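You operate a simulated robot arm through the tools that you are given. There is no shell and no other tool. Be economical: measure what you need, move in short steps, check, and stop when the job is done.

The job below is to be done with a simulated two-armed robot. You get a single attempt, and the scene is never put back.

## Task
Carry the red case with both arms and set it on the top of the packing table.

Only the result counts: the job must be done as asked and must still hold three seconds after the hand-in. Knocking over, shifting, dropping, spilling or breaking anything else fails it.

## Robot
Two 7-joint arms with two-finger parallel grippers on one trunk, on a base that drives. Base frame: it is fixed to the floor where the robot stands at the start and does not move with it; the origin is under the middle of the robot, x ahead of it, y to its left, z up; the surface under the hand at the start is at about z = 860. Units: mm, degrees, N and s.
The left shoulder is at the start at [50, 209, 1196], the right one opposite. With the tool pointing down near the work surface each hand reaches from about 260 to 900 mm from the robot's upright axis, wherever it stands, measured 20 degrees to its own side. Places, roughly: top of the packing table [1400, 600, 800]. Payload 4.4 kg a hand.
The TCP of each hand is the grasp point between the finger pads, 23 mm short of the fingertips. In the tool frame z runs along the fingers and y along their closing line. Largest opening 94 mm; finger width 38, thickness 10; the body of the gripper, 54 by 96 mm, starts 39 mm behind the TCP.
Orientation is told as [roll, pitch, yaw] about the base's x, y, z axes, in that order, counted from this pose: with the fingers straight down and closing along the base's y, the tool's x points along the base's -x, its y along +y and its z along -z.

## Interface
- The arms move only by the tool nudge_tool. It takes "left_commands", "right_commands" or both (then of equal length, played together; a hand with none holds still); each is text: rows parted by semicolons, each of 6 numbers parted by spaces: the shift along the base's x, y, z in cm, then the turn, a rotation vector about the base's x, y, z in degrees. In form: x y z ax ay az; .... A call has 1 to 12 rows; each row shifts and turns the commanded pose from where the row before left it. "left_jaw" and "right_jaw" are, for a hand that has rows, the opening, from 0 (shut) to 1 (fully open), set as the call begins (left out, the last holds). A row lasts 0.2 s, in which the tool goes at most 50 mm and 8.6 degrees; a call with a longer step from one row to the next is refused whole, and so is a gripper value outside its range. A pose out of reach is approached as far as the arm can. The call stops where the force on the tool passes 40 N (or 10 N more than at its start, if that is more) or the arm is blocked; 0.2 s more then pass. Each finger travels about 108 mm/s and halts on what it meets, pressing with about 26 N; the grip force reading is that of the motor and also rises with nothing between the fingers. The clock runs only during rows and for 0.2 s after the last one: add rows that do not move to give the fingers time. The reply holds the time, the measured pose of the TCP, the force on the tool along the base axes, the opening and the grip force, in the units named above and with some noise, with the torque about the TCP (base axes, N m) and any sound that the robot's microphone picked up.
- Cameras (640 x 400 px; columns grow to the right, rows downward): "scene" is now at [149.4, 21, 1362.6]; the picture's right is [0.25, -0.97, 0.00], its down [-0.62, -0.16, -0.77] and it looks along [0.75, 0.19, -0.64] (base axes); focal length 282 px, centre (320, 200). "left" rides on the left gripper at [87, -16, -74] in its tool frame; the picture's right is [0.18, 0.98, 0.00], its down [-0.58, 0.11, -0.81] and it looks along [-0.79, 0.15, 0.59] (tool axes); focal length 243 px, centre (320, 200). "right" rides on the right gripper at [86, 16, -75] in its tool frame; the picture's right is [-0.18, 0.98, 0.00], its down [-0.58, -0.11, -0.81] and it looks along [-0.79, -0.15, 0.59] (tool axes); focal length 243 px, centre (320, 200). There is no depth. A picture from a camera that has moved, and an enlarged one, comes with that camera's place and axes in the base frame and with its lens.
- snapshot(camera): a new picture of that camera. The clock stands still meanwhile.
- raise_lower(by): slides the trunk up (or, below 0, down) by that many mm; the arms and the scene camera ride with it, the base frame stays. It gives what a move gives, with no picture.
- roll_base(legs): drives the robot by 1 to 6 legs, each [ahead, left, turn to the left] in mm, mm and degrees, along the robot's own axes; the way and the turn of a leg run together, so that a leg with both is an arc; at most 1500 mm and 180 degrees a leg. The arms and the cameras ride along, it lands a little off, and it stops where it bumps. It gives what a move gives.
- aim_head(pan, tilt): turns the head with the scene camera to pan (to the left, within 80 degrees either way) and tilt (down, from -29 to 69), counted from straight ahead of the robot. It gives what a move gives.
- close_up(camera, box): a new picture of the part [left, top, right, bottom] of that camera's present view, enlarged. The clock stands still meanwhile.
- hand_in(): hands the job in; it is judged then, once.

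Go step by step. Nothing tells you exact positions but the pictures and the camera data: compare them with the known pose of the tool, close in by small moves and look again before you grip or let go. The budget is 120 turns and 100 pictures, counting those below and the enlarged ones. Unless the task says otherwise, let go and move clear before handing in, and close with one line.

The tools are called after ">>>" as a command line: name --argument value ..., lists and objects as JSON in quotes. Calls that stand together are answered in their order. nudge_tool: Moves the arms, as the interface text tells. Its arguments: {"type":"object","properties":{"left_commands":{"type":"string"},"left_jaw":{"type":"number"},"right_commands":{"type":"string"},"right_jaw":{"type":"number"}},"required":[]} The other tools are called the same way: raise_lower (by) slides the trunk up or down; roll_base (legs) drives the base; aim_head (pan, tilt) turns the head that bears the scene camera; snapshot (camera) takes a picture; close_up (camera, box) takes an enlarged picture of a part of a camera's view; hand_in () hands the job in.

At the start:

```text
clock: 0.0
left_tool_pos: [438.5, 358.1, 1165.5]
left_tool_rot: [0.0, 0.0, 0.1]
left_force: [0.7, 0.0, 0.6]
left_moment: [-0.02, -0.02, 0.04]
left_grip_width: 94.0
left_grip_force: 0.0
right_tool_pos: [423.3, -88.8, 1110.2]
right_tool_rot: [-0.1, 0.0, 0.0]
right_force: [1.1, 0.2, 0.3]
right_moment: [0.02, 0.01, 0.0]
right_grip_width: 94.0
right_grip_force: 0.1
trunk travel left (down, up): [-275.0, 288.0]
robot x, y, heading: [1.0, -0.4, 0.2]
head pan, tilt: [14.2, 39.4]
```

scene: 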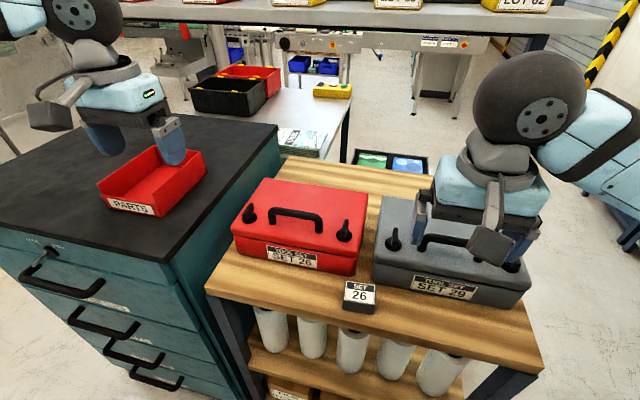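
right: 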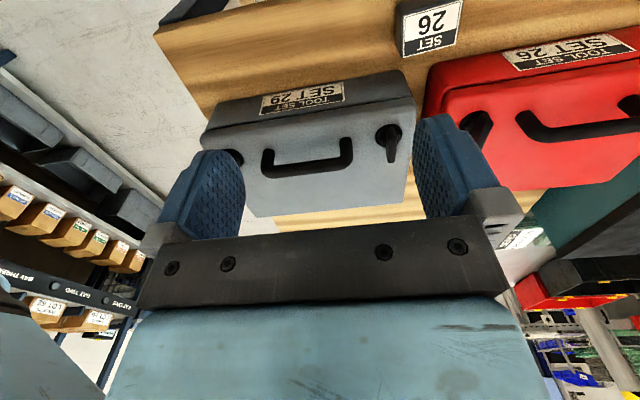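
left: 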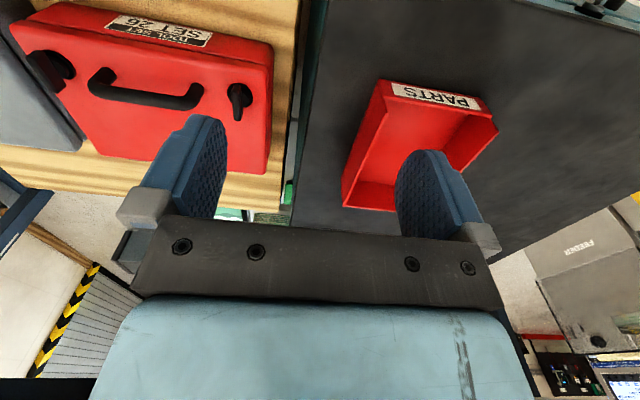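

I see the red case (SET 26) on the wooden bench, next to the grey one, with a central handle and two dark knobs on its top. I'll look closer, and also look toward the packing table.

>>> close_up --camera "scene" --box '[200, 150, 400, 290]'

>>> close_up --camera "scene" --box '[180, 50, 440, 200]'

>>> close_up --camera "left" --box '[0, 0, 320, 200]'

```text
2.86 times, centred on (300, 220) of scene
camera zoom: at [149.4, 21.0, 1362.6], right [0.25, -0.97, 0.0], down [-0.62, -0.16, -0.77], along [0.75, 0.19, -0.64], focal length 807 px, centre (377, 143)
```

zoom: 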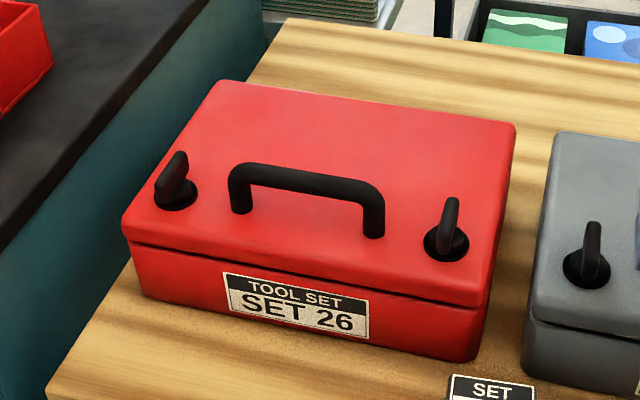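

```text
2.46 times, centred on (310, 125) of scene
camera zoom: at [149.4, 21.0, 1362.6], right [0.25, -0.97, 0.0], down [-0.62, -0.16, -0.77], along [0.75, 0.19, -0.64], focal length 695 px, centre (345, 385)
```

zoom: 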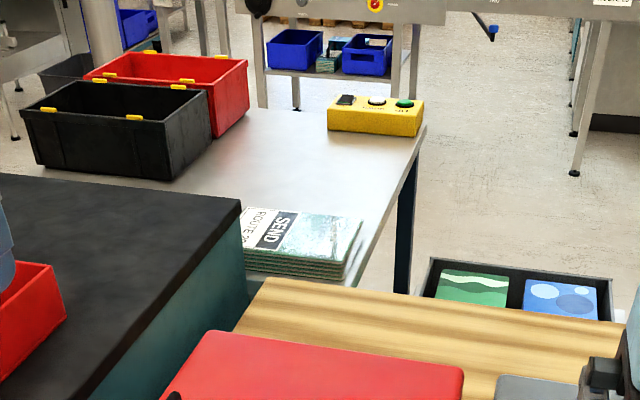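

```text
2.00 times, centred on (160, 100) of left
camera zoom: at [352.9, 341.2, 1240.2], right [-0.19, 0.98, 0.0], down [0.58, 0.11, 0.81], along [0.79, 0.15, -0.59], focal length 485 px, centre (640, 400)
```

zoom: 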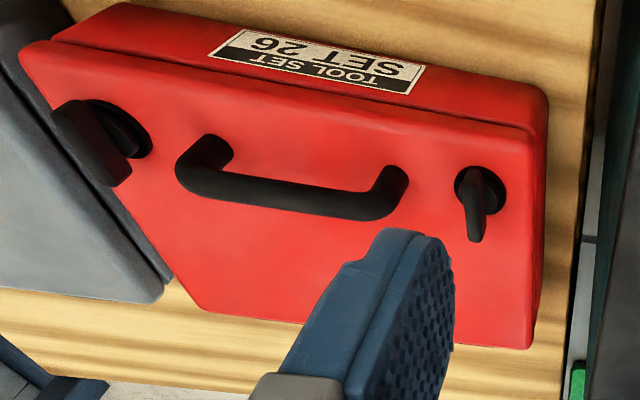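

The case top is at about z=951, spanning x 500–681 and y 37–297. The two knobs are near (537, 274) and (538, 70). Before gripping I'll look around to find the packing table and a driving route.

>>> aim_head --pan 25 --tilt 15

>>> snapshot --camera "scene"

>>> aim_head --pan -40 --tilt 30

>>> snapshot --camera "scene"

>>> aim_head --pan 75 --tilt 30

>>> snapshot --camera "scene"

```text
clock: 0.9
left_tool_pos: [438.4, 357.8, 1165.7]
left_tool_rot: [0.0, 0.0, 0.0]
left_force: [-0.7, 1.3, 0.2]
left_moment: [0.02, 0.02, 0.0]
left_grip_width: 94.1
left_grip_force: 0.1
right_tool_pos: [424.0, -88.6, 1110.6]
right_tool_rot: [0.0, 0.1, 0.0]
right_force: [-0.7, -0.4, 0.0]
right_moment: [0.0, 0.02, 0.0]
right_grip_width: 93.8
right_grip_force: 0.0
trunk travel left (down, up): [-275.0, 288.0]
robot x, y, heading: [0.2, -1.9, 0.0]
head pan, tilt: [25.0, 15.0]
```

```text
93 pictures are left
camera scene: at [151.3, 39.5, 1401.3], right [0.42, -0.91, 0.0], down [-0.24, -0.11, -0.97], along [0.88, 0.41, -0.26], focal length 282 px, centre (320, 200)
```

scene: 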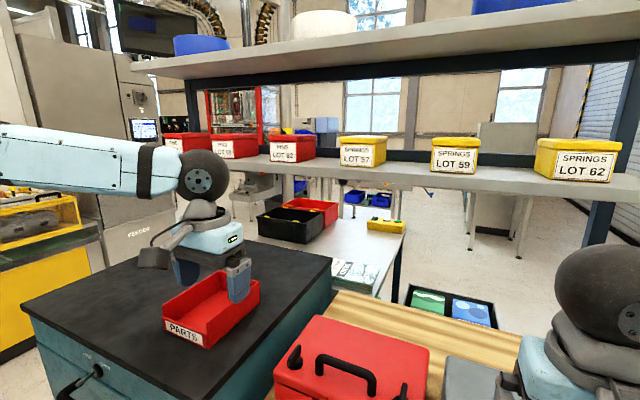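

```text
clock: 2.2
left_tool_pos: [439.0, 357.6, 1166.6]
left_tool_rot: [0.0, 0.0, 0.0]
left_force: [-0.2, -0.2, 0.4]
left_moment: [-0.01, 0.02, 0.0]
left_grip_width: 93.8
left_grip_force: 0.1
right_tool_pos: [422.9, -88.8, 1110.3]
right_tool_rot: [0.0, 0.0, 0.0]
right_force: [0.2, 1.0, 0.3]
right_moment: [0.0, -0.03, 0.02]
right_grip_width: 94.0
right_grip_force: 0.1
trunk travel left (down, up): [-275.0, 288.0]
robot x, y, heading: [-1.2, -2.7, -0.1]
head pan, tilt: [-40.0, 30.0]
```

```text
92 pictures are left
camera scene: at [135.9, -58.0, 1377.1], right [-0.64, -0.77, 0.0], down [-0.38, 0.32, -0.87], along [0.66, -0.56, -0.5], focal length 282 px, centre (320, 200)
```

scene: 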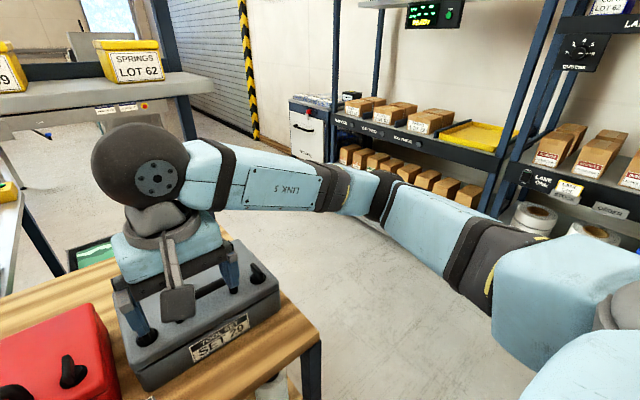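

```text
clock: 4.2
left_tool_pos: [438.0, 358.3, 1165.6]
left_tool_rot: [-0.1, 0.0, 0.1]
left_force: [-0.3, 0.3, -0.3]
left_moment: [-0.02, 0.0, -0.02]
left_grip_width: 94.3
left_grip_force: 0.0
right_tool_pos: [424.6, -88.0, 1110.7]
right_tool_rot: [0.0, 0.0, 0.0]
right_force: [0.0, 0.9, -0.1]
right_moment: [-0.01, -0.02, 0.02]
right_grip_width: 94.1
right_grip_force: 0.0
trunk travel left (down, up): [-275.0, 288.0]
robot x, y, heading: [-2.5, 0.9, 0.0]
head pan, tilt: [75.0, 30.0]
```

```text
91 pictures are left
camera scene: at [90.1, 87.4, 1377.1], right [0.97, -0.26, 0.0], down [-0.13, -0.48, -0.87], along [0.22, 0.84, -0.5], focal length 282 px, centre (320, 200)
```

scene: 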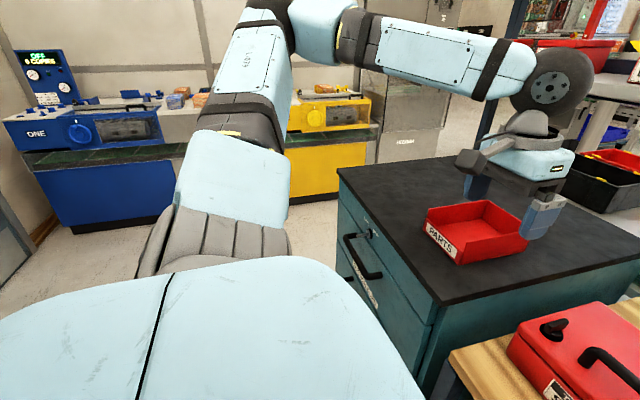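

The bench spans y -284..326 and its front is at x≈417. The cabinet is to its left with its top at about 985, and the packing table is behind, x 1040–1800 and y≥240, with free space around (1400, 450). The floor to the right is free, so I'll drive around that side. Now I'll look at the knob orientation.

>>> aim_head --pan 16 --tilt 55

>>> close_up --camera "scene" --box '[200, 100, 440, 250]'

>>> close_up --camera "left" --box '[200, 60, 280, 110]'

>>> close_up --camera "right" --box '[420, 80, 640, 220]'

```text
clock: 5.5
left_tool_pos: [438.2, 358.4, 1165.3]
left_tool_rot: [0.0, 0.1, 0.1]
left_force: [0.1, -0.2, -0.1]
left_moment: [0.04, 0.0, 0.02]
left_grip_width: 94.0
left_grip_force: 0.2
right_tool_pos: [422.7, -88.6, 1110.7]
right_tool_rot: [0.0, 0.1, 0.1]
right_force: [0.3, 0.3, -0.3]
right_moment: [0.01, 0.04, -0.04]
right_grip_width: 93.9
right_grip_force: 0.1
trunk travel left (down, up): [-275.0, 288.0]
robot x, y, heading: [0.1, -0.2, -0.0]
head pan, tilt: [16.0, 55.0]
```

```text
2.67 times, centred on (320, 175) of scene
camera zoom: at [135.9, 20.0, 1341.1], right [0.28, -0.96, 0.0], down [-0.79, -0.23, -0.57], along [0.55, 0.16, -0.82], focal length 753 px, centre (320, 267)
```

zoom: 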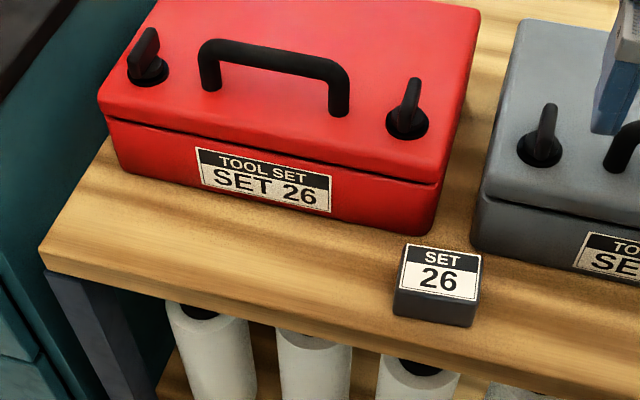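

```text
8.00 times, centred on (240, 85) of left
camera zoom: at [352.9, 341.3, 1240.2], right [-0.19, 0.98, 0.0], down [0.58, 0.11, 0.81], along [0.79, 0.15, -0.59], focal length 1941 px, centre (960, 1120)
```

zoom: 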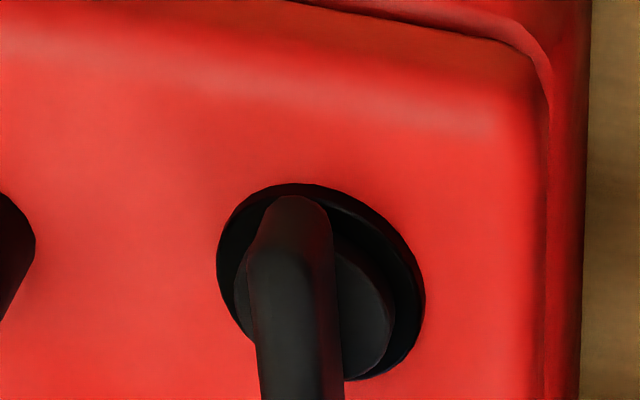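

```text
2.86 times, centred on (530, 150) of right
camera zoom: at [336.8, -73.5, 1185.3], right [0.18, 0.98, 0.0], down [0.58, -0.11, 0.81], along [0.79, -0.15, -0.59], focal length 693 px, centre (-280, 343)
```

zoom: 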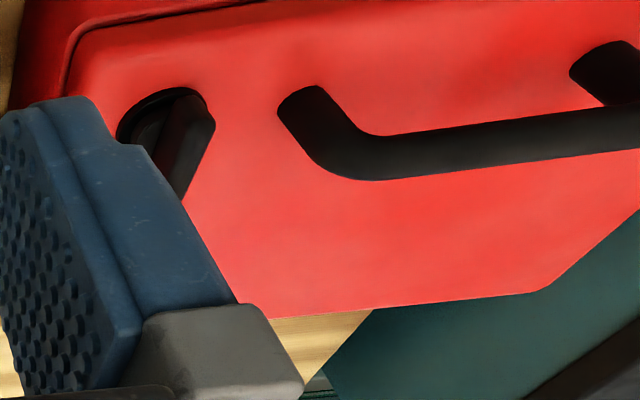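

Both knob blades stand along x, so the default closing along y suits them. I'll bring both hands above the knobs with the jaws partly closed to clear the handle.

>>> nudge_tool --left_commands "1.98 -1.68 -2.1 0 0 0;1.98 -1.68 -2.1 0 0 0;1.98 -1.68 -2.1 0 0 0;1.98 -1.68 -2.1 0 0 0;1.98 -1.68 -2.1 0 0 0;0 0 0 0 0 0" --left_jaw 0.45 --right_commands "2.28 3.17 -1 0 0 0;2.28 3.17 -1 0 0 0;2.28 3.17 -1 0 0 0;2.28 3.17 -1 0 0 0;2.28 3.17 -1 0 0 0;0 0 0 0 0 0" --right_jaw 0.45

>>> snapshot --camera "left"

>>> snapshot --camera "right"

>>> snapshot --camera "scene"

```text
clock: 6.9
left_tool_pos: [538.5, 275.7, 1062.0]
left_tool_rot: [0.0, -0.1, 0.1]
left_force: [0.6, 0.7, 0.2]
left_moment: [0.02, 0.01, 0.02]
left_grip_width: 42.2
left_grip_force: 0.1
right_tool_pos: [538.9, 70.9, 1063.5]
right_tool_rot: [0.1, -0.1, 0.0]
right_force: [0.1, -1.0, -1.2]
right_moment: [-0.01, -0.05, 0.0]
right_grip_width: 42.1
right_grip_force: 0.0
trunk travel left (down, up): [-275.0, 288.0]
robot x, y, heading: [1.4, -3.1, 0.1]
head pan, tilt: [16.0, 55.0]
```

```text
87 pictures are left
camera left: at [452.5, 256.9, 1136.1], right [-0.19, 0.98, 0.0], down [0.58, 0.11, 0.81], along [0.79, 0.15, -0.59], focal length 243 px, centre (320, 200)
```

left: 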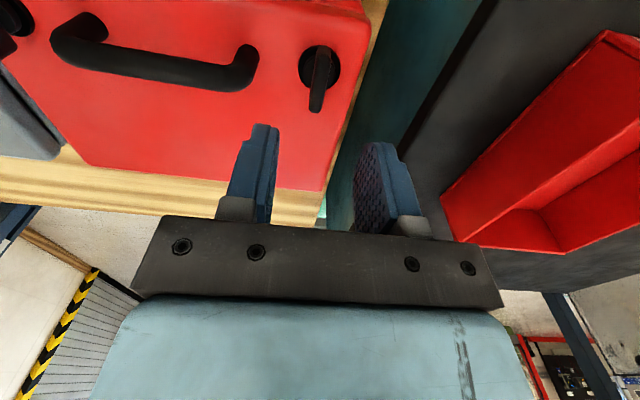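

```text
86 pictures are left
camera right: at [451.0, 84.8, 1136.9], right [0.18, 0.98, 0.0], down [0.58, -0.11, 0.81], along [0.79, -0.15, -0.59], focal length 243 px, centre (320, 200)
```

right: 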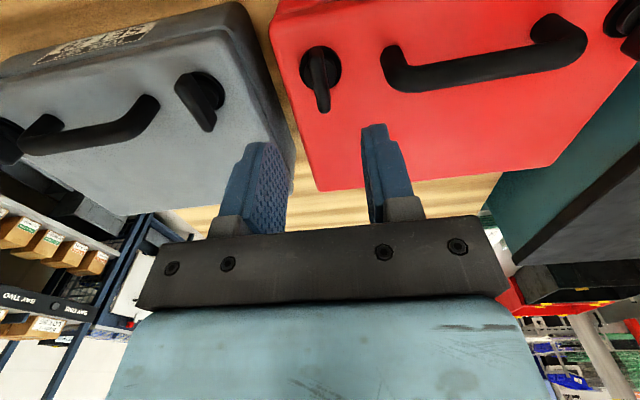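

```text
85 pictures are left
camera scene: at [134.8, 19.5, 1341.3], right [0.28, -0.96, 0.0], down [-0.79, -0.23, -0.57], along [0.55, 0.16, -0.82], focal length 282 px, centre (320, 200)
```

scene: 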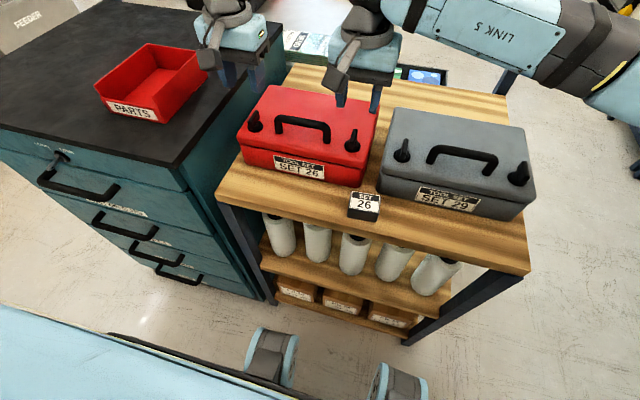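

The knobs refine to (537, 272.5) and (536, 69), and the hands are nearly exact. I'll lower to about z=977.

>>> nudge_tool --left_commands "-0.1 -0.3 -3 0 0 0;0 0 -3 0 0 0;0 0 -2.5 0 0 0;0 0 0 0 0 0" --right_commands "-0.2 -0.2 -3 0 0 0;0 0 -3 0 0 0;0 0 -2.6 0 0 0;0 0 0 0 0 0"

>>> snapshot --camera "scene"

>>> close_up --camera "left" --box '[200, 50, 440, 200]'

>>> close_up --camera "right" --box '[200, 50, 440, 200]'

```text
clock: 7.9
left_tool_pos: [534.8, 270.7, 974.8]
left_tool_rot: [0.0, -0.1, 0.1]
left_force: [0.0, 0.4, 0.4]
left_moment: [-0.02, 0.0, 0.01]
left_grip_width: 42.3
left_grip_force: 0.1
right_tool_pos: [535.8, 68.3, 975.2]
right_tool_rot: [-0.1, -0.1, -0.1]
right_force: [-0.7, 0.2, 0.8]
right_moment: [0.03, 0.0, 0.01]
right_grip_width: 42.4
right_grip_force: 0.0
trunk travel left (down, up): [-275.0, 288.0]
robot x, y, heading: [-2.5, -1.4, 0.0]
head pan, tilt: [16.0, 55.0]
```

```text
84 pictures are left
camera scene: at [135.2, 20.0, 1341.2], right [0.28, -0.96, 0.0], down [-0.79, -0.23, -0.57], along [0.55, 0.16, -0.82], focal length 282 px, centre (320, 200)
```

scene: 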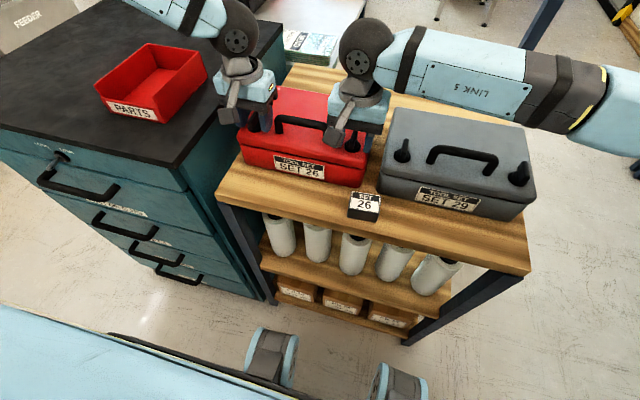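

```text
2.67 times, centred on (320, 125) of left
camera zoom: at [449.8, 253.8, 1050.1], right [-0.18, 0.98, 0.0], down [0.58, 0.11, 0.81], along [0.79, 0.15, -0.59], focal length 647 px, centre (320, 400)
```

zoom: 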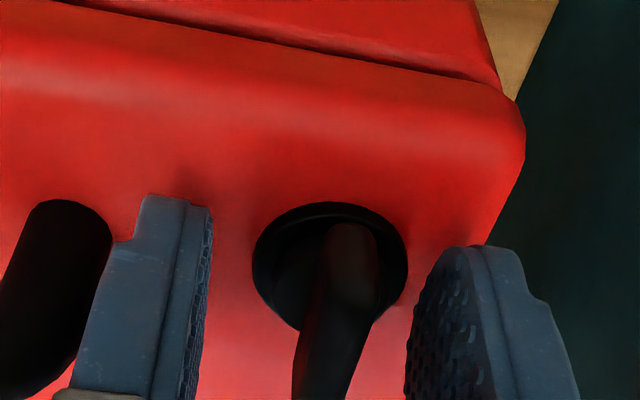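

```text
2.67 times, centred on (320, 125) of right
camera zoom: at [448.9, 82.9, 1049.5], right [0.18, 0.98, 0.0], down [0.58, -0.11, 0.81], along [0.79, -0.15, -0.59], focal length 647 px, centre (320, 400)
```

zoom: 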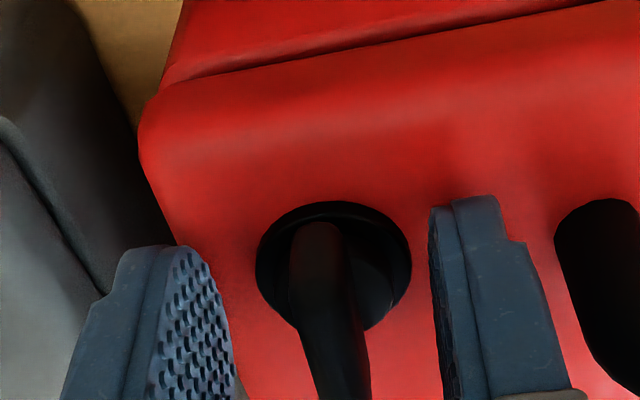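

Both knobs sit between the fingers; I'll close the jaws.

>>> nudge_tool --left_commands "0 0 0 0 0 0;0 0 0 0 0 0;0 0 0 0 0 0" --left_jaw 0 --right_commands "0 0 0 0 0 0;0 0 0 0 0 0;0 0 0 0 0 0" --right_jaw 0

```text
clock: 8.7
left_tool_pos: [535.3, 273.0, 974.4]
left_tool_rot: [0.0, 0.0, 0.1]
left_force: [1.4, 16.4, -0.6]
left_moment: [0.38, 0.04, 0.05]
left_grip_width: 23.6
left_grip_force: 26.6
right_tool_pos: [535.6, 69.0, 975.1]
right_tool_rot: [-0.1, 0.0, 0.1]
right_force: [-2.6, 0.3, 0.4]
right_moment: [0.09, 0.1, -0.02]
right_grip_width: 23.6
right_grip_force: 26.0
trunk travel left (down, up): [-275.0, 288.0]
robot x, y, heading: [0.5, -1.3, 0.1]
head pan, tilt: [16.0, 55.0]
```

The grip width of 23.6 mm suggests the fingers closed on the round base boss. I'll reopen, raise about 9 mm, shift the left hand slightly in +y, and close on the blades.

>>> nudge_tool --left_commands "0 0 0 0 0 0;0 0.25 0.9 0 0 0;0 0 0 0 0 0" --left_jaw 0.45 --right_commands "0 0 0 0 0 0;0 0.05 0.9 0 0 0;0 0 0 0 0 0" --right_jaw 0.45

>>> nudge_tool --left_commands "0 0 0 0 0 0;0 0 0 0 0 0;0 0 0 0 0 0" --left_jaw 0 --right_commands "0 0 0 0 0 0;0 0 0 0 0 0;0 0 0 0 0 0" --right_jaw 0

>>> close_up --camera "left" --box '[200, 50, 440, 200]'

>>> close_up --camera "right" --box '[200, 50, 440, 200]'

```text
clock: 9.5
left_tool_pos: [534.8, 273.4, 984.2]
left_tool_rot: [-0.1, -0.1, 0.0]
left_force: [0.6, 1.1, 0.2]
left_moment: [0.01, 0.01, 0.0]
left_grip_width: 42.4
left_grip_force: 0.0
right_tool_pos: [536.1, 69.0, 983.2]
right_tool_rot: [-0.1, 0.0, 0.0]
right_force: [0.4, 0.4, 0.4]
right_moment: [0.03, -0.03, -0.01]
right_grip_width: 42.5
right_grip_force: 0.0
trunk travel left (down, up): [-275.0, 288.0]
robot x, y, heading: [0.7, 2.3, 0.1]
head pan, tilt: [16.0, 55.0]
```

```text
clock: 10.3
left_tool_pos: [535.5, 272.8, 984.4]
left_tool_rot: [0.1, 0.0, 0.0]
left_force: [-1.6, -5.8, 0.2]
left_moment: [-0.06, -0.28, 0.06]
left_grip_width: 9.8
left_grip_force: 26.3
right_tool_pos: [534.7, 69.1, 981.6]
right_tool_rot: [0.0, -0.1, 0.0]
right_force: [2.6, 5.5, 0.2]
right_moment: [0.05, 0.2, 0.12]
right_grip_width: 9.9
right_grip_force: 26.0
trunk travel left (down, up): [-275.0, 288.0]
robot x, y, heading: [1.7, -1.2, 0.1]
head pan, tilt: [16.0, 55.0]
```

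```text
2.67 times, centred on (320, 125) of left
camera zoom: at [449.8, 256.1, 1059.8], right [-0.18, 0.98, 0.0], down [0.58, 0.11, 0.81], along [0.79, 0.15, -0.59], focal length 647 px, centre (320, 400)
```

zoom: 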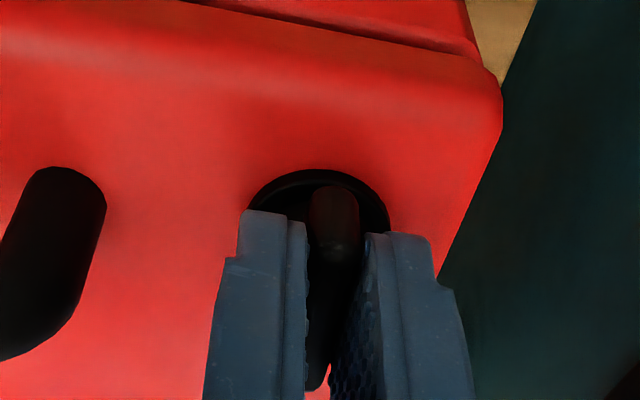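

```text
2.67 times, centred on (320, 125) of right
camera zoom: at [449.0, 84.4, 1058.0], right [0.18, 0.98, 0.0], down [0.58, -0.11, 0.81], along [0.79, -0.15, -0.59], focal length 647 px, centre (320, 400)
```

zoom: 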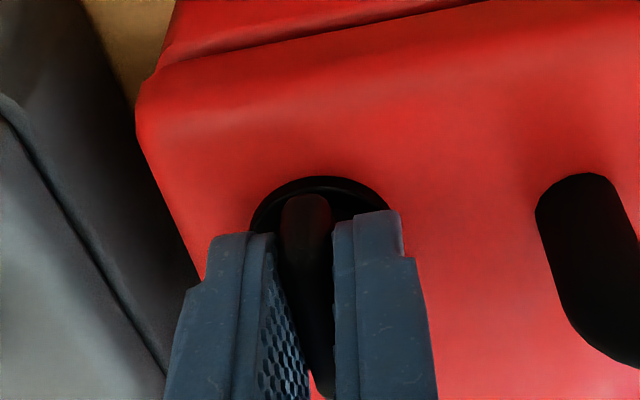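

The blades are now held, at 9.8 mm wide. I'll try a small lift and check load and tilt.

>>> nudge_tool --left_commands "0 0 0.3 0 0 0;0 0 0.3 0 0 0;0 0 0.3 0 0 0;0 0 0.3 0 0 0;0 0 0 0 0 0" --right_commands "0 0 0.3 0 0 0;0 0 0.3 0 0 0;0 0 0.3 0 0 0;0 0 0.3 0 0 0;0 0 0 0 0 0"

>>> snapshot --camera "scene"

```text
clock: 11.5
left_tool_pos: [538.1, 273.4, 996.2]
left_tool_rot: [-0.1, 0.2, 0.0]
left_force: [2.8, -28.0, -13.6]
left_moment: [-0.35, 0.5, -0.09]
left_grip_width: 9.7
left_grip_force: 26.1
right_tool_pos: [537.2, 68.5, 993.8]
right_tool_rot: [0.0, 0.2, 0.2]
right_force: [0.2, 27.9, -12.7]
right_moment: [0.38, 0.62, 0.13]
right_grip_width: 9.8
right_grip_force: 26.1
trunk travel left (down, up): [-275.0, 288.0]
robot x, y, heading: [1.1, 1.6, -0.0]
head pan, tilt: [16.0, 55.0]
```

```text
79 pictures are left
camera scene: at [138.7, 20.7, 1340.6], right [0.28, -0.96, 0.0], down [-0.79, -0.23, -0.57], along [0.55, 0.16, -0.82], focal length 282 px, centre (320, 200)
```

scene: 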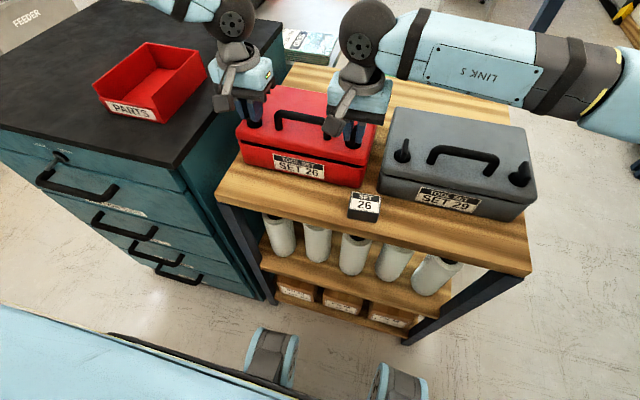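

The load is about 13 N per hand so far, with some inward internal pull. I'll relieve that by 1 mm each and lift a bit more, then inspect.

>>> nudge_tool --left_commands "0 -0.1 0 0 0 0;0 0 0.3 0 0 0;0 0 0.3 0 0 0;0 0 0 0 0 0" --right_commands "0 0.1 0 0 0 0;0 0 0.3 0 0 0;0 0 0.3 0 0 0;0 0 0 0 0 0"

>>> close_up --camera "scene" --box '[200, 70, 400, 195]'

>>> snapshot --camera "left"

```text
clock: 12.5
left_tool_pos: [538.4, 274.2, 1001.3]
left_tool_rot: [0.0, 0.3, 0.1]
left_force: [-0.4, -21.5, -10.4]
left_moment: [-0.34, 0.7, -0.07]
left_grip_width: 10.0
left_grip_force: 25.1
right_tool_pos: [535.7, 69.3, 999.3]
right_tool_rot: [-0.1, 0.1, 0.1]
right_force: [1.0, 24.2, -14.3]
right_moment: [0.33, 0.4, 0.07]
right_grip_width: 9.7
right_grip_force: 25.9
trunk travel left (down, up): [-275.0, 288.0]
robot x, y, heading: [-2.8, -2.3, -0.2]
head pan, tilt: [16.0, 55.0]
```

```text
3.20 times, centred on (300, 132) of scene
camera zoom: at [138.5, 20.9, 1340.7], right [0.28, -0.96, 0.0], down [-0.79, -0.23, -0.57], along [0.55, 0.16, -0.82], focal length 904 px, centre (384, 416)
```

zoom: 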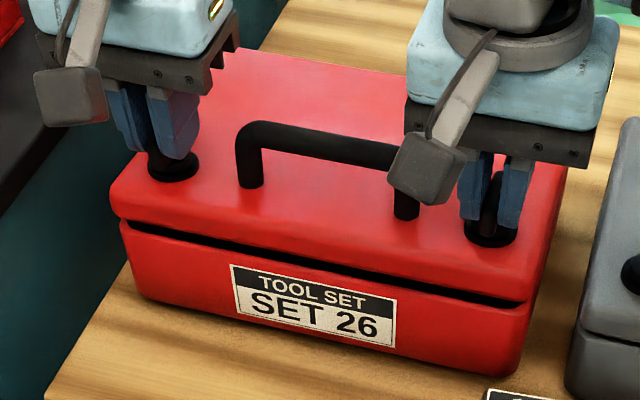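

```text
77 pictures are left
camera left: at [452.5, 256.6, 1075.7], right [-0.19, 0.98, 0.0], down [0.58, 0.11, 0.8], along [0.79, 0.15, -0.59], focal length 243 px, centre (320, 200)
```

left: 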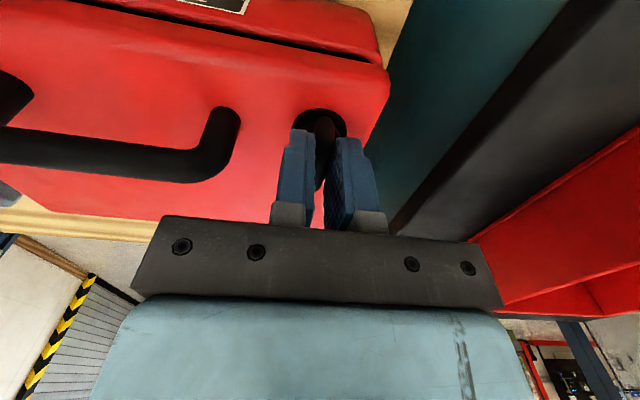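

The lid is lifting while the box stays, so the knobs are latches that aren't locked. I'll lower the lid again and compare with the grey case's knobs.

>>> nudge_tool --left_commands "0 0 -0.45 0 0 0;0 0 -0.45 0 0 0;0 0 -0.45 0 0 0;0 0 -0.4 0 0 0;0 0 0 0 0 0" --right_commands "0 0 -0.45 0 0 0;0 0 -0.45 0 0 0;0 0 -0.45 0 0 0;0 0 -0.4 0 0 0;0 0 0 0 0 0"

>>> close_up --camera "scene" --box '[200, 70, 400, 195]'

>>> close_up --camera "scene" --box '[370, 100, 550, 220]'

>>> close_up --camera "right" --box '[0, 0, 320, 200]'

```text
clock: 13.7
left_tool_pos: [534.1, 271.3, 987.1]
left_tool_rot: [0.1, -0.2, 0.1]
left_force: [-5.0, -0.6, 8.2]
left_moment: [-0.06, 0.59, 0.05]
left_grip_width: 9.6
left_grip_force: 25.8
right_tool_pos: [533.0, 68.6, 985.3]
right_tool_rot: [0.0, 0.0, 0.0]
right_force: [-14.3, 0.2, 10.4]
right_moment: [0.03, 0.14, 0.12]
right_grip_width: 9.8
right_grip_force: 25.8
trunk travel left (down, up): [-275.0, 288.0]
robot x, y, heading: [-3.8, -3.4, 0.2]
head pan, tilt: [16.0, 55.0]
```

```text
3.20 times, centred on (300, 132) of scene
camera zoom: at [132.1, 19.4, 1341.8], right [0.28, -0.96, 0.0], down [-0.79, -0.23, -0.58], along [0.55, 0.16, -0.82], focal length 904 px, centre (384, 416)
```

zoom: 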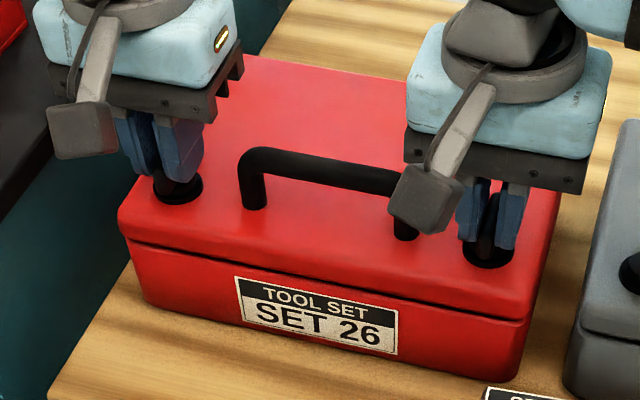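

```text
3.33 times, centred on (460, 160) of scene
camera zoom: at [132.1, 19.4, 1341.8], right [0.28, -0.96, 0.0], down [-0.79, -0.23, -0.58], along [0.55, 0.16, -0.82], focal length 941 px, centre (-147, 333)
```

zoom: 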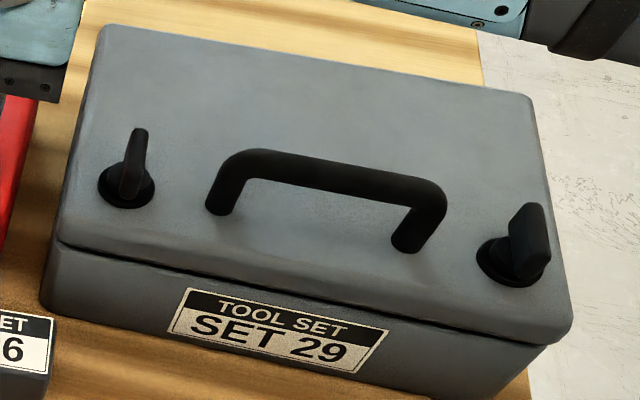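

```text
2.00 times, centred on (160, 100) of right
camera zoom: at [446.0, 83.7, 1060.6], right [0.18, 0.98, 0.0], down [0.58, -0.11, 0.81], along [0.79, -0.15, -0.59], focal length 485 px, centre (640, 400)
```

zoom: 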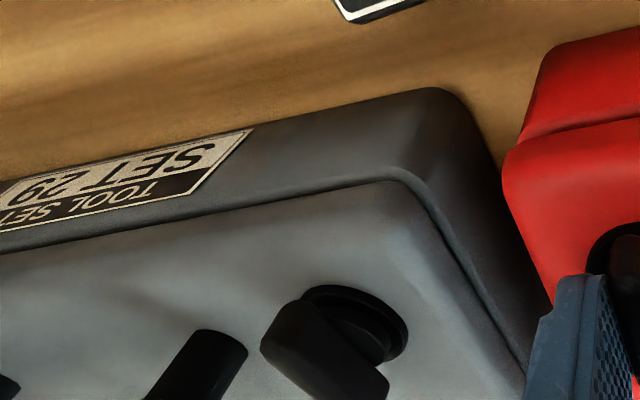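

The lid is closed again. I'll try turning both knobs a little and watch the torque to find the locking direction.

>>> nudge_tool --left_commands "0.2 0.1 -0.2 0 0 0;0 0 0 0 0 8;0 0 0 0 0 8;0 0 0 0 0 0" --right_commands "0.3 0 -0.2 0 0 0;0 0 0 0 0 8;0 0 0 0 0 8;0 0 0 0 0 0"

>>> close_up --camera "scene" --box '[200, 70, 400, 195]'

```text
clock: 14.7
left_tool_pos: [535.6, 272.0, 986.1]
left_tool_rot: [0.0, -0.2, 16.1]
left_force: [-10.6, -6.6, 11.7]
left_moment: [-0.01, -0.2, 0.03]
left_grip_width: 9.9
left_grip_force: 26.3
right_tool_pos: [535.1, 68.6, 984.3]
right_tool_rot: [0.0, -0.3, 16.1]
right_force: [-13.4, -0.2, 9.5]
right_moment: [-0.11, 0.52, 0.01]
right_grip_width: 9.8
right_grip_force: 26.0
trunk travel left (down, up): [-275.0, 288.0]
robot x, y, heading: [1.1, 2.3, -0.1]
head pan, tilt: [16.0, 55.0]
```

```text
3.20 times, centred on (300, 132) of scene
camera zoom: at [131.2, 18.5, 1341.8], right [0.28, -0.96, 0.0], down [-0.78, -0.22, -0.58], along [0.56, 0.16, -0.82], focal length 904 px, centre (384, 416)
```

zoom: 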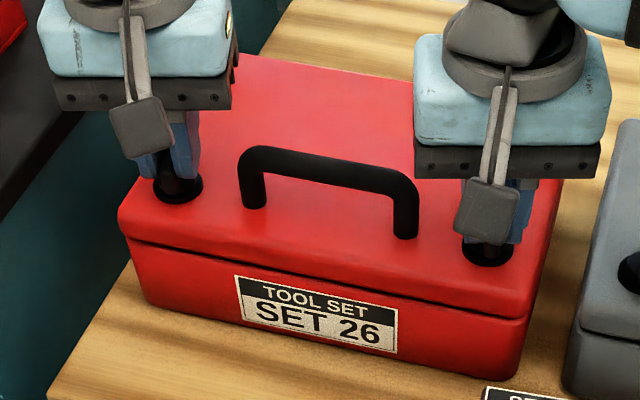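

The knobs turn freely with hardly any torque. I'll relieve the small stray forces and continue the turn, watching for a stop.

>>> nudge_tool --left_commands "-0.15 -0.1 0.1 0 0 0;0 0 0 0 0 8;0 0 0 0 0 8;0 0 0 0 0 8;0 0 0 0 0 8;0 0 0 0 0 0" --right_commands "-0.2 0 0.1 0 0 0;0 0 0 0 0 8;0 0 0 0 0 8;0 0 0 0 0 8;0 0 0 0 0 8;0 0 0 0 0 0"

>>> close_up --camera "scene" --box '[200, 70, 400, 195]'

```text
clock: 16.1
left_tool_pos: [536.9, 271.2, 984.6]
left_tool_rot: [0.0, -0.1, 48.2]
left_force: [-11.7, -3.4, 15.2]
left_moment: [-0.06, 0.18, 0.02]
left_grip_width: 9.9
left_grip_force: 25.7
right_tool_pos: [535.7, 66.7, 983.7]
right_tool_rot: [-0.1, -0.2, 48.0]
right_force: [12.5, -2.8, 6.7]
right_moment: [0.5, -0.69, 0.02]
right_grip_width: 10.0
right_grip_force: 26.4
trunk travel left (down, up): [-275.0, 288.0]
robot x, y, heading: [1.5, -1.6, -0.2]
head pan, tilt: [16.0, 55.0]
```

```text
3.20 times, centred on (300, 132) of scene
camera zoom: at [134.0, 18.4, 1341.5], right [0.28, -0.96, 0.0], down [-0.79, -0.22, -0.58], along [0.55, 0.16, -0.82], focal length 904 px, centre (384, 416)
```

zoom: 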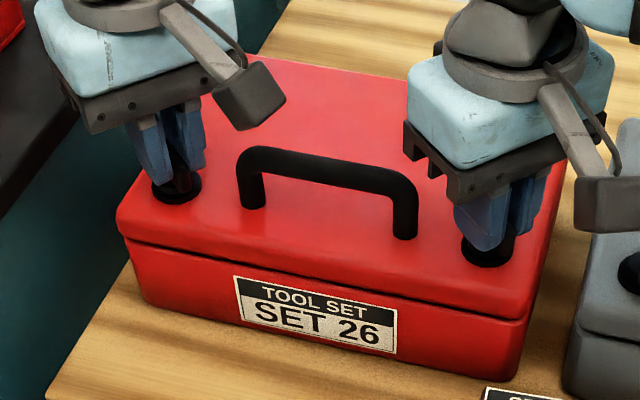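

Still free; continue to 90°.

>>> nudge_tool --left_commands "0 0 0.1 0 0 0;0 0 0 0 0 8;0 0 0 0 0 8;0 0 0 0 0 8;0 0 0 0 0 8;0 0 0 0 0 8;0 0 0 0 0 2;0 0 0 0 0 0" --right_commands "0 0 0 0 0 0;0 0 0 0 0 8;0 0 0 0 0 8;0 0 0 0 0 8;0 0 0 0 0 8;0 0 0 0 0 8;0 0 0 0 0 2;0 0 0 0 0 0"

>>> close_up --camera "scene" --box '[200, 70, 400, 195]'

```text
clock: 17.9
left_tool_pos: [536.0, 272.7, 986.7]
left_tool_rot: [0.1, -0.1, 90.1]
left_force: [-11.1, 10.5, 3.6]
left_moment: [-0.28, 0.12, -0.25]
left_grip_width: 9.8
left_grip_force: 26.0
right_tool_pos: [536.3, 68.3, 982.6]
right_tool_rot: [0.0, -0.1, 73.8]
right_force: [19.4, -15.8, 15.2]
right_moment: [0.09, -0.37, -0.05]
right_grip_width: 10.0
right_grip_force: 25.7
right hand out of reach, approached as far as the arm can: row 5, 6
trunk travel left (down, up): [-275.0, 288.0]
robot x, y, heading: [-1.0, 0.5, -0.1]
head pan, tilt: [16.0, 55.0]
```

```text
3.20 times, centred on (300, 132) of scene
camera zoom: at [135.3, 19.0, 1341.3], right [0.28, -0.96, 0.0], down [-0.79, -0.23, -0.57], along [0.55, 0.16, -0.82], focal length 904 px, centre (384, 416)
```

zoom: 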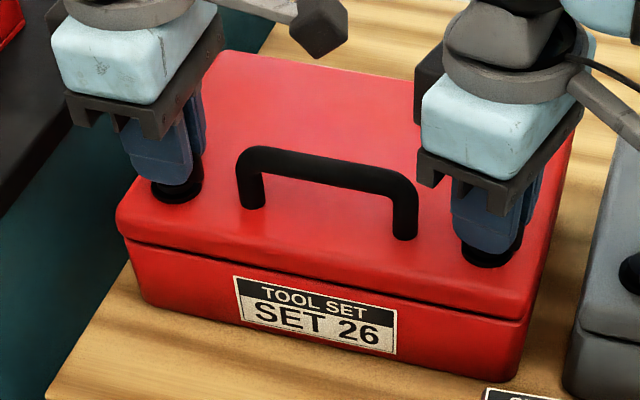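

The left knob reached 90°; the right wrist stopped at about 74°. I'll test with a small lift whether the latches now hold the lid.

>>> nudge_tool --left_commands "0.1 -0.1 0.2 0 0 0;0 0 0.3 0 0 0;0 0 0.3 0 0 0;0 0 0 0 0 0" --right_commands "-0.15 0.1 0.3 0 0 0;0 0 0.3 0 0 0;0 0 0.3 0 0 0;0 0 0 0 0 0"

>>> close_up --camera "scene" --box '[200, 70, 400, 195]'

```text
clock: 18.9
left_tool_pos: [539.8, 272.5, 991.8]
left_tool_rot: [0.0, 0.0, 90.1]
left_force: [-7.7, 18.8, 2.9]
left_moment: [0.29, 0.51, -0.98]
left_grip_width: 10.5
left_grip_force: 26.3
right_tool_pos: [537.1, 70.1, 990.9]
right_tool_rot: [0.2, 0.1, 74.1]
right_force: [9.0, -15.1, -11.0]
right_moment: [-0.34, 0.41, 0.03]
right_grip_width: 10.0
right_grip_force: 26.1
trunk travel left (down, up): [-275.0, 288.0]
robot x, y, heading: [-1.6, -0.9, 0.1]
head pan, tilt: [16.0, 55.0]
```

```text
3.20 times, centred on (300, 132) of scene
camera zoom: at [137.0, 20.5, 1340.9], right [0.28, -0.96, 0.0], down [-0.79, -0.23, -0.57], along [0.55, 0.16, -0.82], focal length 904 px, centre (384, 416)
```

zoom: 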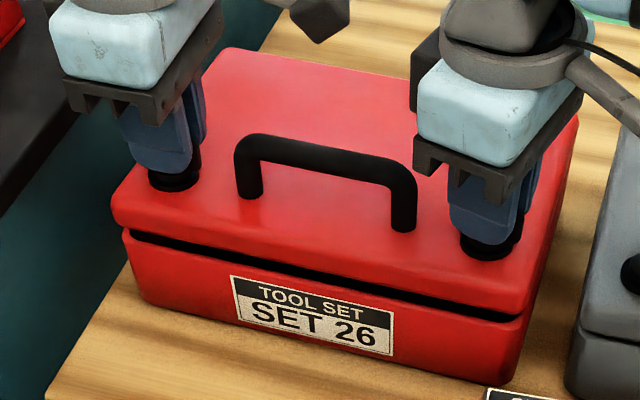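

The lid still opens on both ends and there was no click, though the left knob seems to hit a stop at +90°. I'll lower, press the lid down gently, turn both the other way and listen.

>>> nudge_tool --left_commands "-0.1 0.1 -0.4 0 0 0;0 0 -0.5 0 0 0;0 0 0 0 0 -8;0 0 0 0 0 -8;0 0 0 0 0 -8;0 0 0 0 0 -8;0 0 0 0 0 -8;0 0 0 0 0 -8;0 0 0 0 0 -8;0 0 0 0 0 -8;0 0 0 0 0 -8;0 0 0 0 0 -8" --right_commands "0.1 -0.1 -0.4 0 0 0;0 0 -0.5 0 0 0;0 0 0 0 0 -8;0 0 0 0 0 -8;0 0 0 0 0 -8;0 0 0 0 0 -8;0 0 0 0 0 -8;0 0 0 0 0 -8;0 0 0 0 0 -8;0 0 0 0 0 -8;0 0 0 0 0 -8;0 0 0 0 0 -8"

>>> close_up --camera "scene" --box '[200, 70, 400, 195]'

```text
clock: 21.5
left_tool_pos: [535.6, 273.1, 984.4]
left_tool_rot: [0.0, 0.1, 10.0]
left_force: [-7.2, -13.7, -4.1]
left_moment: [-0.23, 0.12, 0.0]
left_grip_width: 9.6
left_grip_force: 25.8
right_tool_pos: [534.6, 70.9, 984.8]
right_tool_rot: [-0.1, 0.0, -6.0]
right_force: [-5.4, 20.0, 12.7]
right_moment: [0.33, -0.07, 1.07]
right_grip_width: 13.1
right_grip_force: 26.0
trunk travel left (down, up): [-275.0, 288.0]
robot x, y, heading: [-1.4, -0.8, 0.1]
head pan, tilt: [16.0, 55.0]
```

```text
3.20 times, centred on (300, 132) of scene
camera zoom: at [133.8, 20.7, 1341.3], right [0.28, -0.96, 0.0], down [-0.79, -0.23, -0.57], along [0.55, 0.16, -0.82], focal length 904 px, centre (384, 416)
```

zoom: 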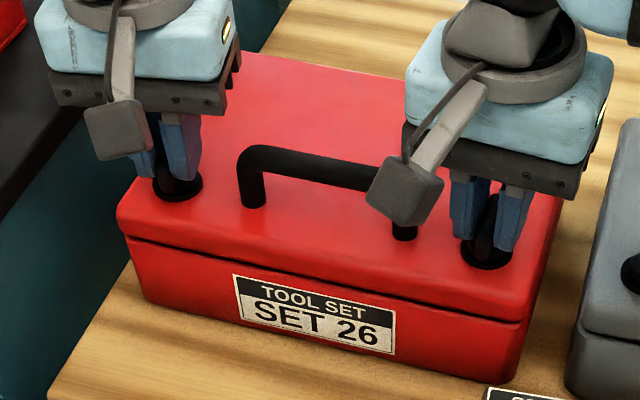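

The right knob hits a stop at 0°, so the range is 0–90° and 90° should be locked. I'll press the lid fully down and turn the left knob to its +90° stop, listening for a click.

>>> nudge_tool --left_commands "0.1 0 -0.15 0 0 0;0 0 0 0 0 8;0 0 0 0 0 8;0 0 0 0 0 8;0 0 0 0 0 8;0 0 0 0 0 8;0 0 0 0 0 8;0 0 0 0 0 8;0 0 0 0 0 8;0 0 0 0 0 8;0 0 0 0 0 8;0 0 0 0 0 4" --right_commands "0 -0.1 0 0 0 6;0 0 0 0 0 0;0 0 0 0 0 0;0 0 0 0 0 0;0 0 0 0 0 0;0 0 0 0 0 0;0 0 0 0 0 0;0 0 0 0 0 0;0 0 0 0 0 0;0 0 0 0 0 0;0 0 0 0 0 0;0 0 0 0 0 0"

>>> close_up --camera "scene" --box '[200, 70, 400, 195]'

```text
clock: 24.1
left_tool_pos: [536.6, 273.4, 983.3]
left_tool_rot: [0.0, 0.1, 94.1]
left_force: [-2.1, -14.8, 12.4]
left_moment: [-0.39, 0.03, -1.06]
left_grip_width: 12.6
left_grip_force: 25.8
right_tool_pos: [535.8, 67.7, 984.6]
right_tool_rot: [-0.1, -0.1, -0.1]
right_force: [3.2, 23.6, 1.6]
right_moment: [0.36, 0.07, -0.01]
right_grip_width: 9.3
right_grip_force: 26.1
trunk travel left (down, up): [-275.0, 288.0]
robot x, y, heading: [-1.7, 1.7, 0.1]
head pan, tilt: [16.0, 55.0]
```

```text
3.20 times, centred on (300, 132) of scene
camera zoom: at [134.6, 20.3, 1341.3], right [0.28, -0.96, 0.0], down [-0.79, -0.23, -0.57], along [0.55, 0.16, -0.82], focal length 904 px, centre (384, 416)
```

zoom: 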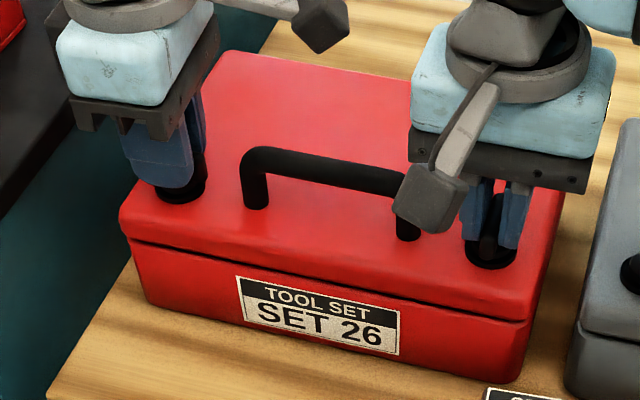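

The left stop is firmly at 90°. I'll test-lift the left hand alone by a few mm to see whether that latch holds.

>>> nudge_tool --left_commands "0 0 0.1 0 0 -4;0 0 0.2 0 0 0;0 0 0.3 0 0 0;0 0 0.2 0 0 0;0 0 0 0 0 0"

>>> close_up --camera "scene" --box '[200, 70, 400, 195]'

```text
clock: 25.3
left_tool_pos: [537.4, 273.3, 992.0]
left_tool_rot: [0.1, 0.0, 90.1]
left_force: [-12.1, 9.4, -15.0]
left_moment: [0.34, 0.19, -0.97]
left_grip_width: 9.6
left_grip_force: 26.1
right_tool_pos: [536.5, 67.6, 984.0]
right_tool_rot: [-0.1, 0.0, 0.0]
right_force: [5.8, -7.9, 16.2]
right_moment: [0.0, -0.19, -0.01]
right_grip_width: 9.9
right_grip_force: 26.1
trunk travel left (down, up): [-275.0, 288.0]
robot x, y, heading: [1.6, 0.5, 0.0]
head pan, tilt: [16.0, 55.0]
```

```text
3.20 times, centred on (300, 132) of scene
camera zoom: at [135.1, 20.8, 1341.2], right [0.28, -0.96, 0.0], down [-0.79, -0.23, -0.57], along [0.55, 0.16, -0.82], focal length 904 px, centre (384, 416)
```

zoom: 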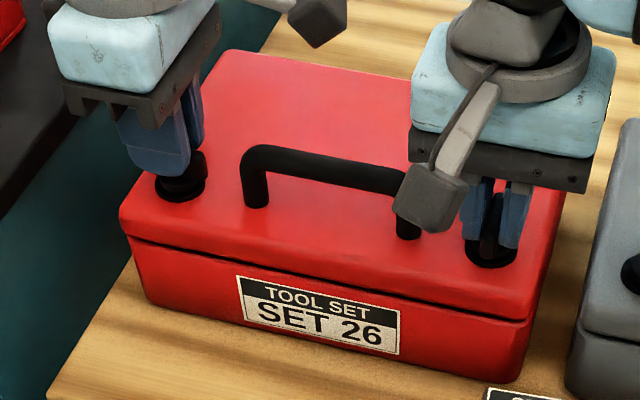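

The left latch reached its stop. The right arm cannot turn that far, so I'll release both, park the right hand, and turn the right knob with the left hand.

>>> nudge_tool --left_commands "0 0 0 0 0 0;0 0 0 0 0 0;0 0 4 0 0 0;0 0 4 0 0 0;0 0 0 0 0 -8;0 0 0 0 0 -8;0 0 0 0 0 -8;0 0 0 0 0 -8;0 0 0 0 0 -8;0 0 0 0 0 -8;0 0 0 0 0 -8;0 0 0 0 0 -8" --left_jaw 0.45 --right_commands "0 0 0 0 0 0;0 0 0 0 0 0;0 0 4.5 0 0 0;0 0 4.5 0 0 0;0 0 3.5 0 0 0;-1 -4 0 0 0 0;-1 -4 0 0 0 0;-1 -4 0 0 0 0;-2 -4 0 0 0 0;-2 -4 0 0 0 0;-2 -4 0 0 0 0;0 0 0 0 0 0" --right_jaw 0.45

>>> snapshot --camera "scene"

>>> close_up --camera "scene" --box '[200, 70, 400, 195]'

```text
clock: 27.9
left_tool_pos: [538.2, 274.5, 1069.5]
left_tool_rot: [0.0, 0.0, 26.0]
left_force: [0.1, 0.1, -0.2]
left_moment: [0.03, 0.04, -0.02]
left_grip_width: 42.3
left_grip_force: 0.0
right_tool_pos: [445.9, -173.4, 1110.2]
right_tool_rot: [0.1, 0.0, 0.0]
right_force: [-0.4, 0.4, -0.3]
right_moment: [-0.02, -0.02, 0.01]
right_grip_width: 42.5
right_grip_force: 0.1
trunk travel left (down, up): [-275.0, 288.0]
robot x, y, heading: [3.3, -2.4, 0.1]
head pan, tilt: [16.0, 55.0]
```

```text
66 pictures are left
camera scene: at [136.5, 21.3, 1341.0], right [0.28, -0.96, 0.0], down [-0.79, -0.23, -0.57], along [0.55, 0.16, -0.82], focal length 282 px, centre (320, 200)
```

scene: 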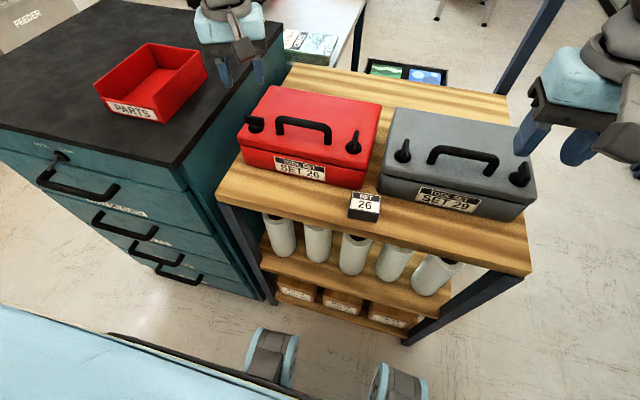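

```text
3.20 times, centred on (300, 132) of scene
camera zoom: at [136.5, 21.3, 1341.0], right [0.28, -0.96, 0.0], down [-0.79, -0.23, -0.57], along [0.55, 0.16, -0.82], focal length 904 px, centre (384, 416)
```

zoom: 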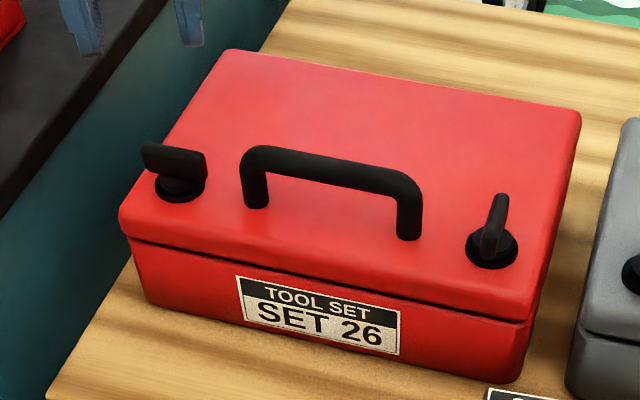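

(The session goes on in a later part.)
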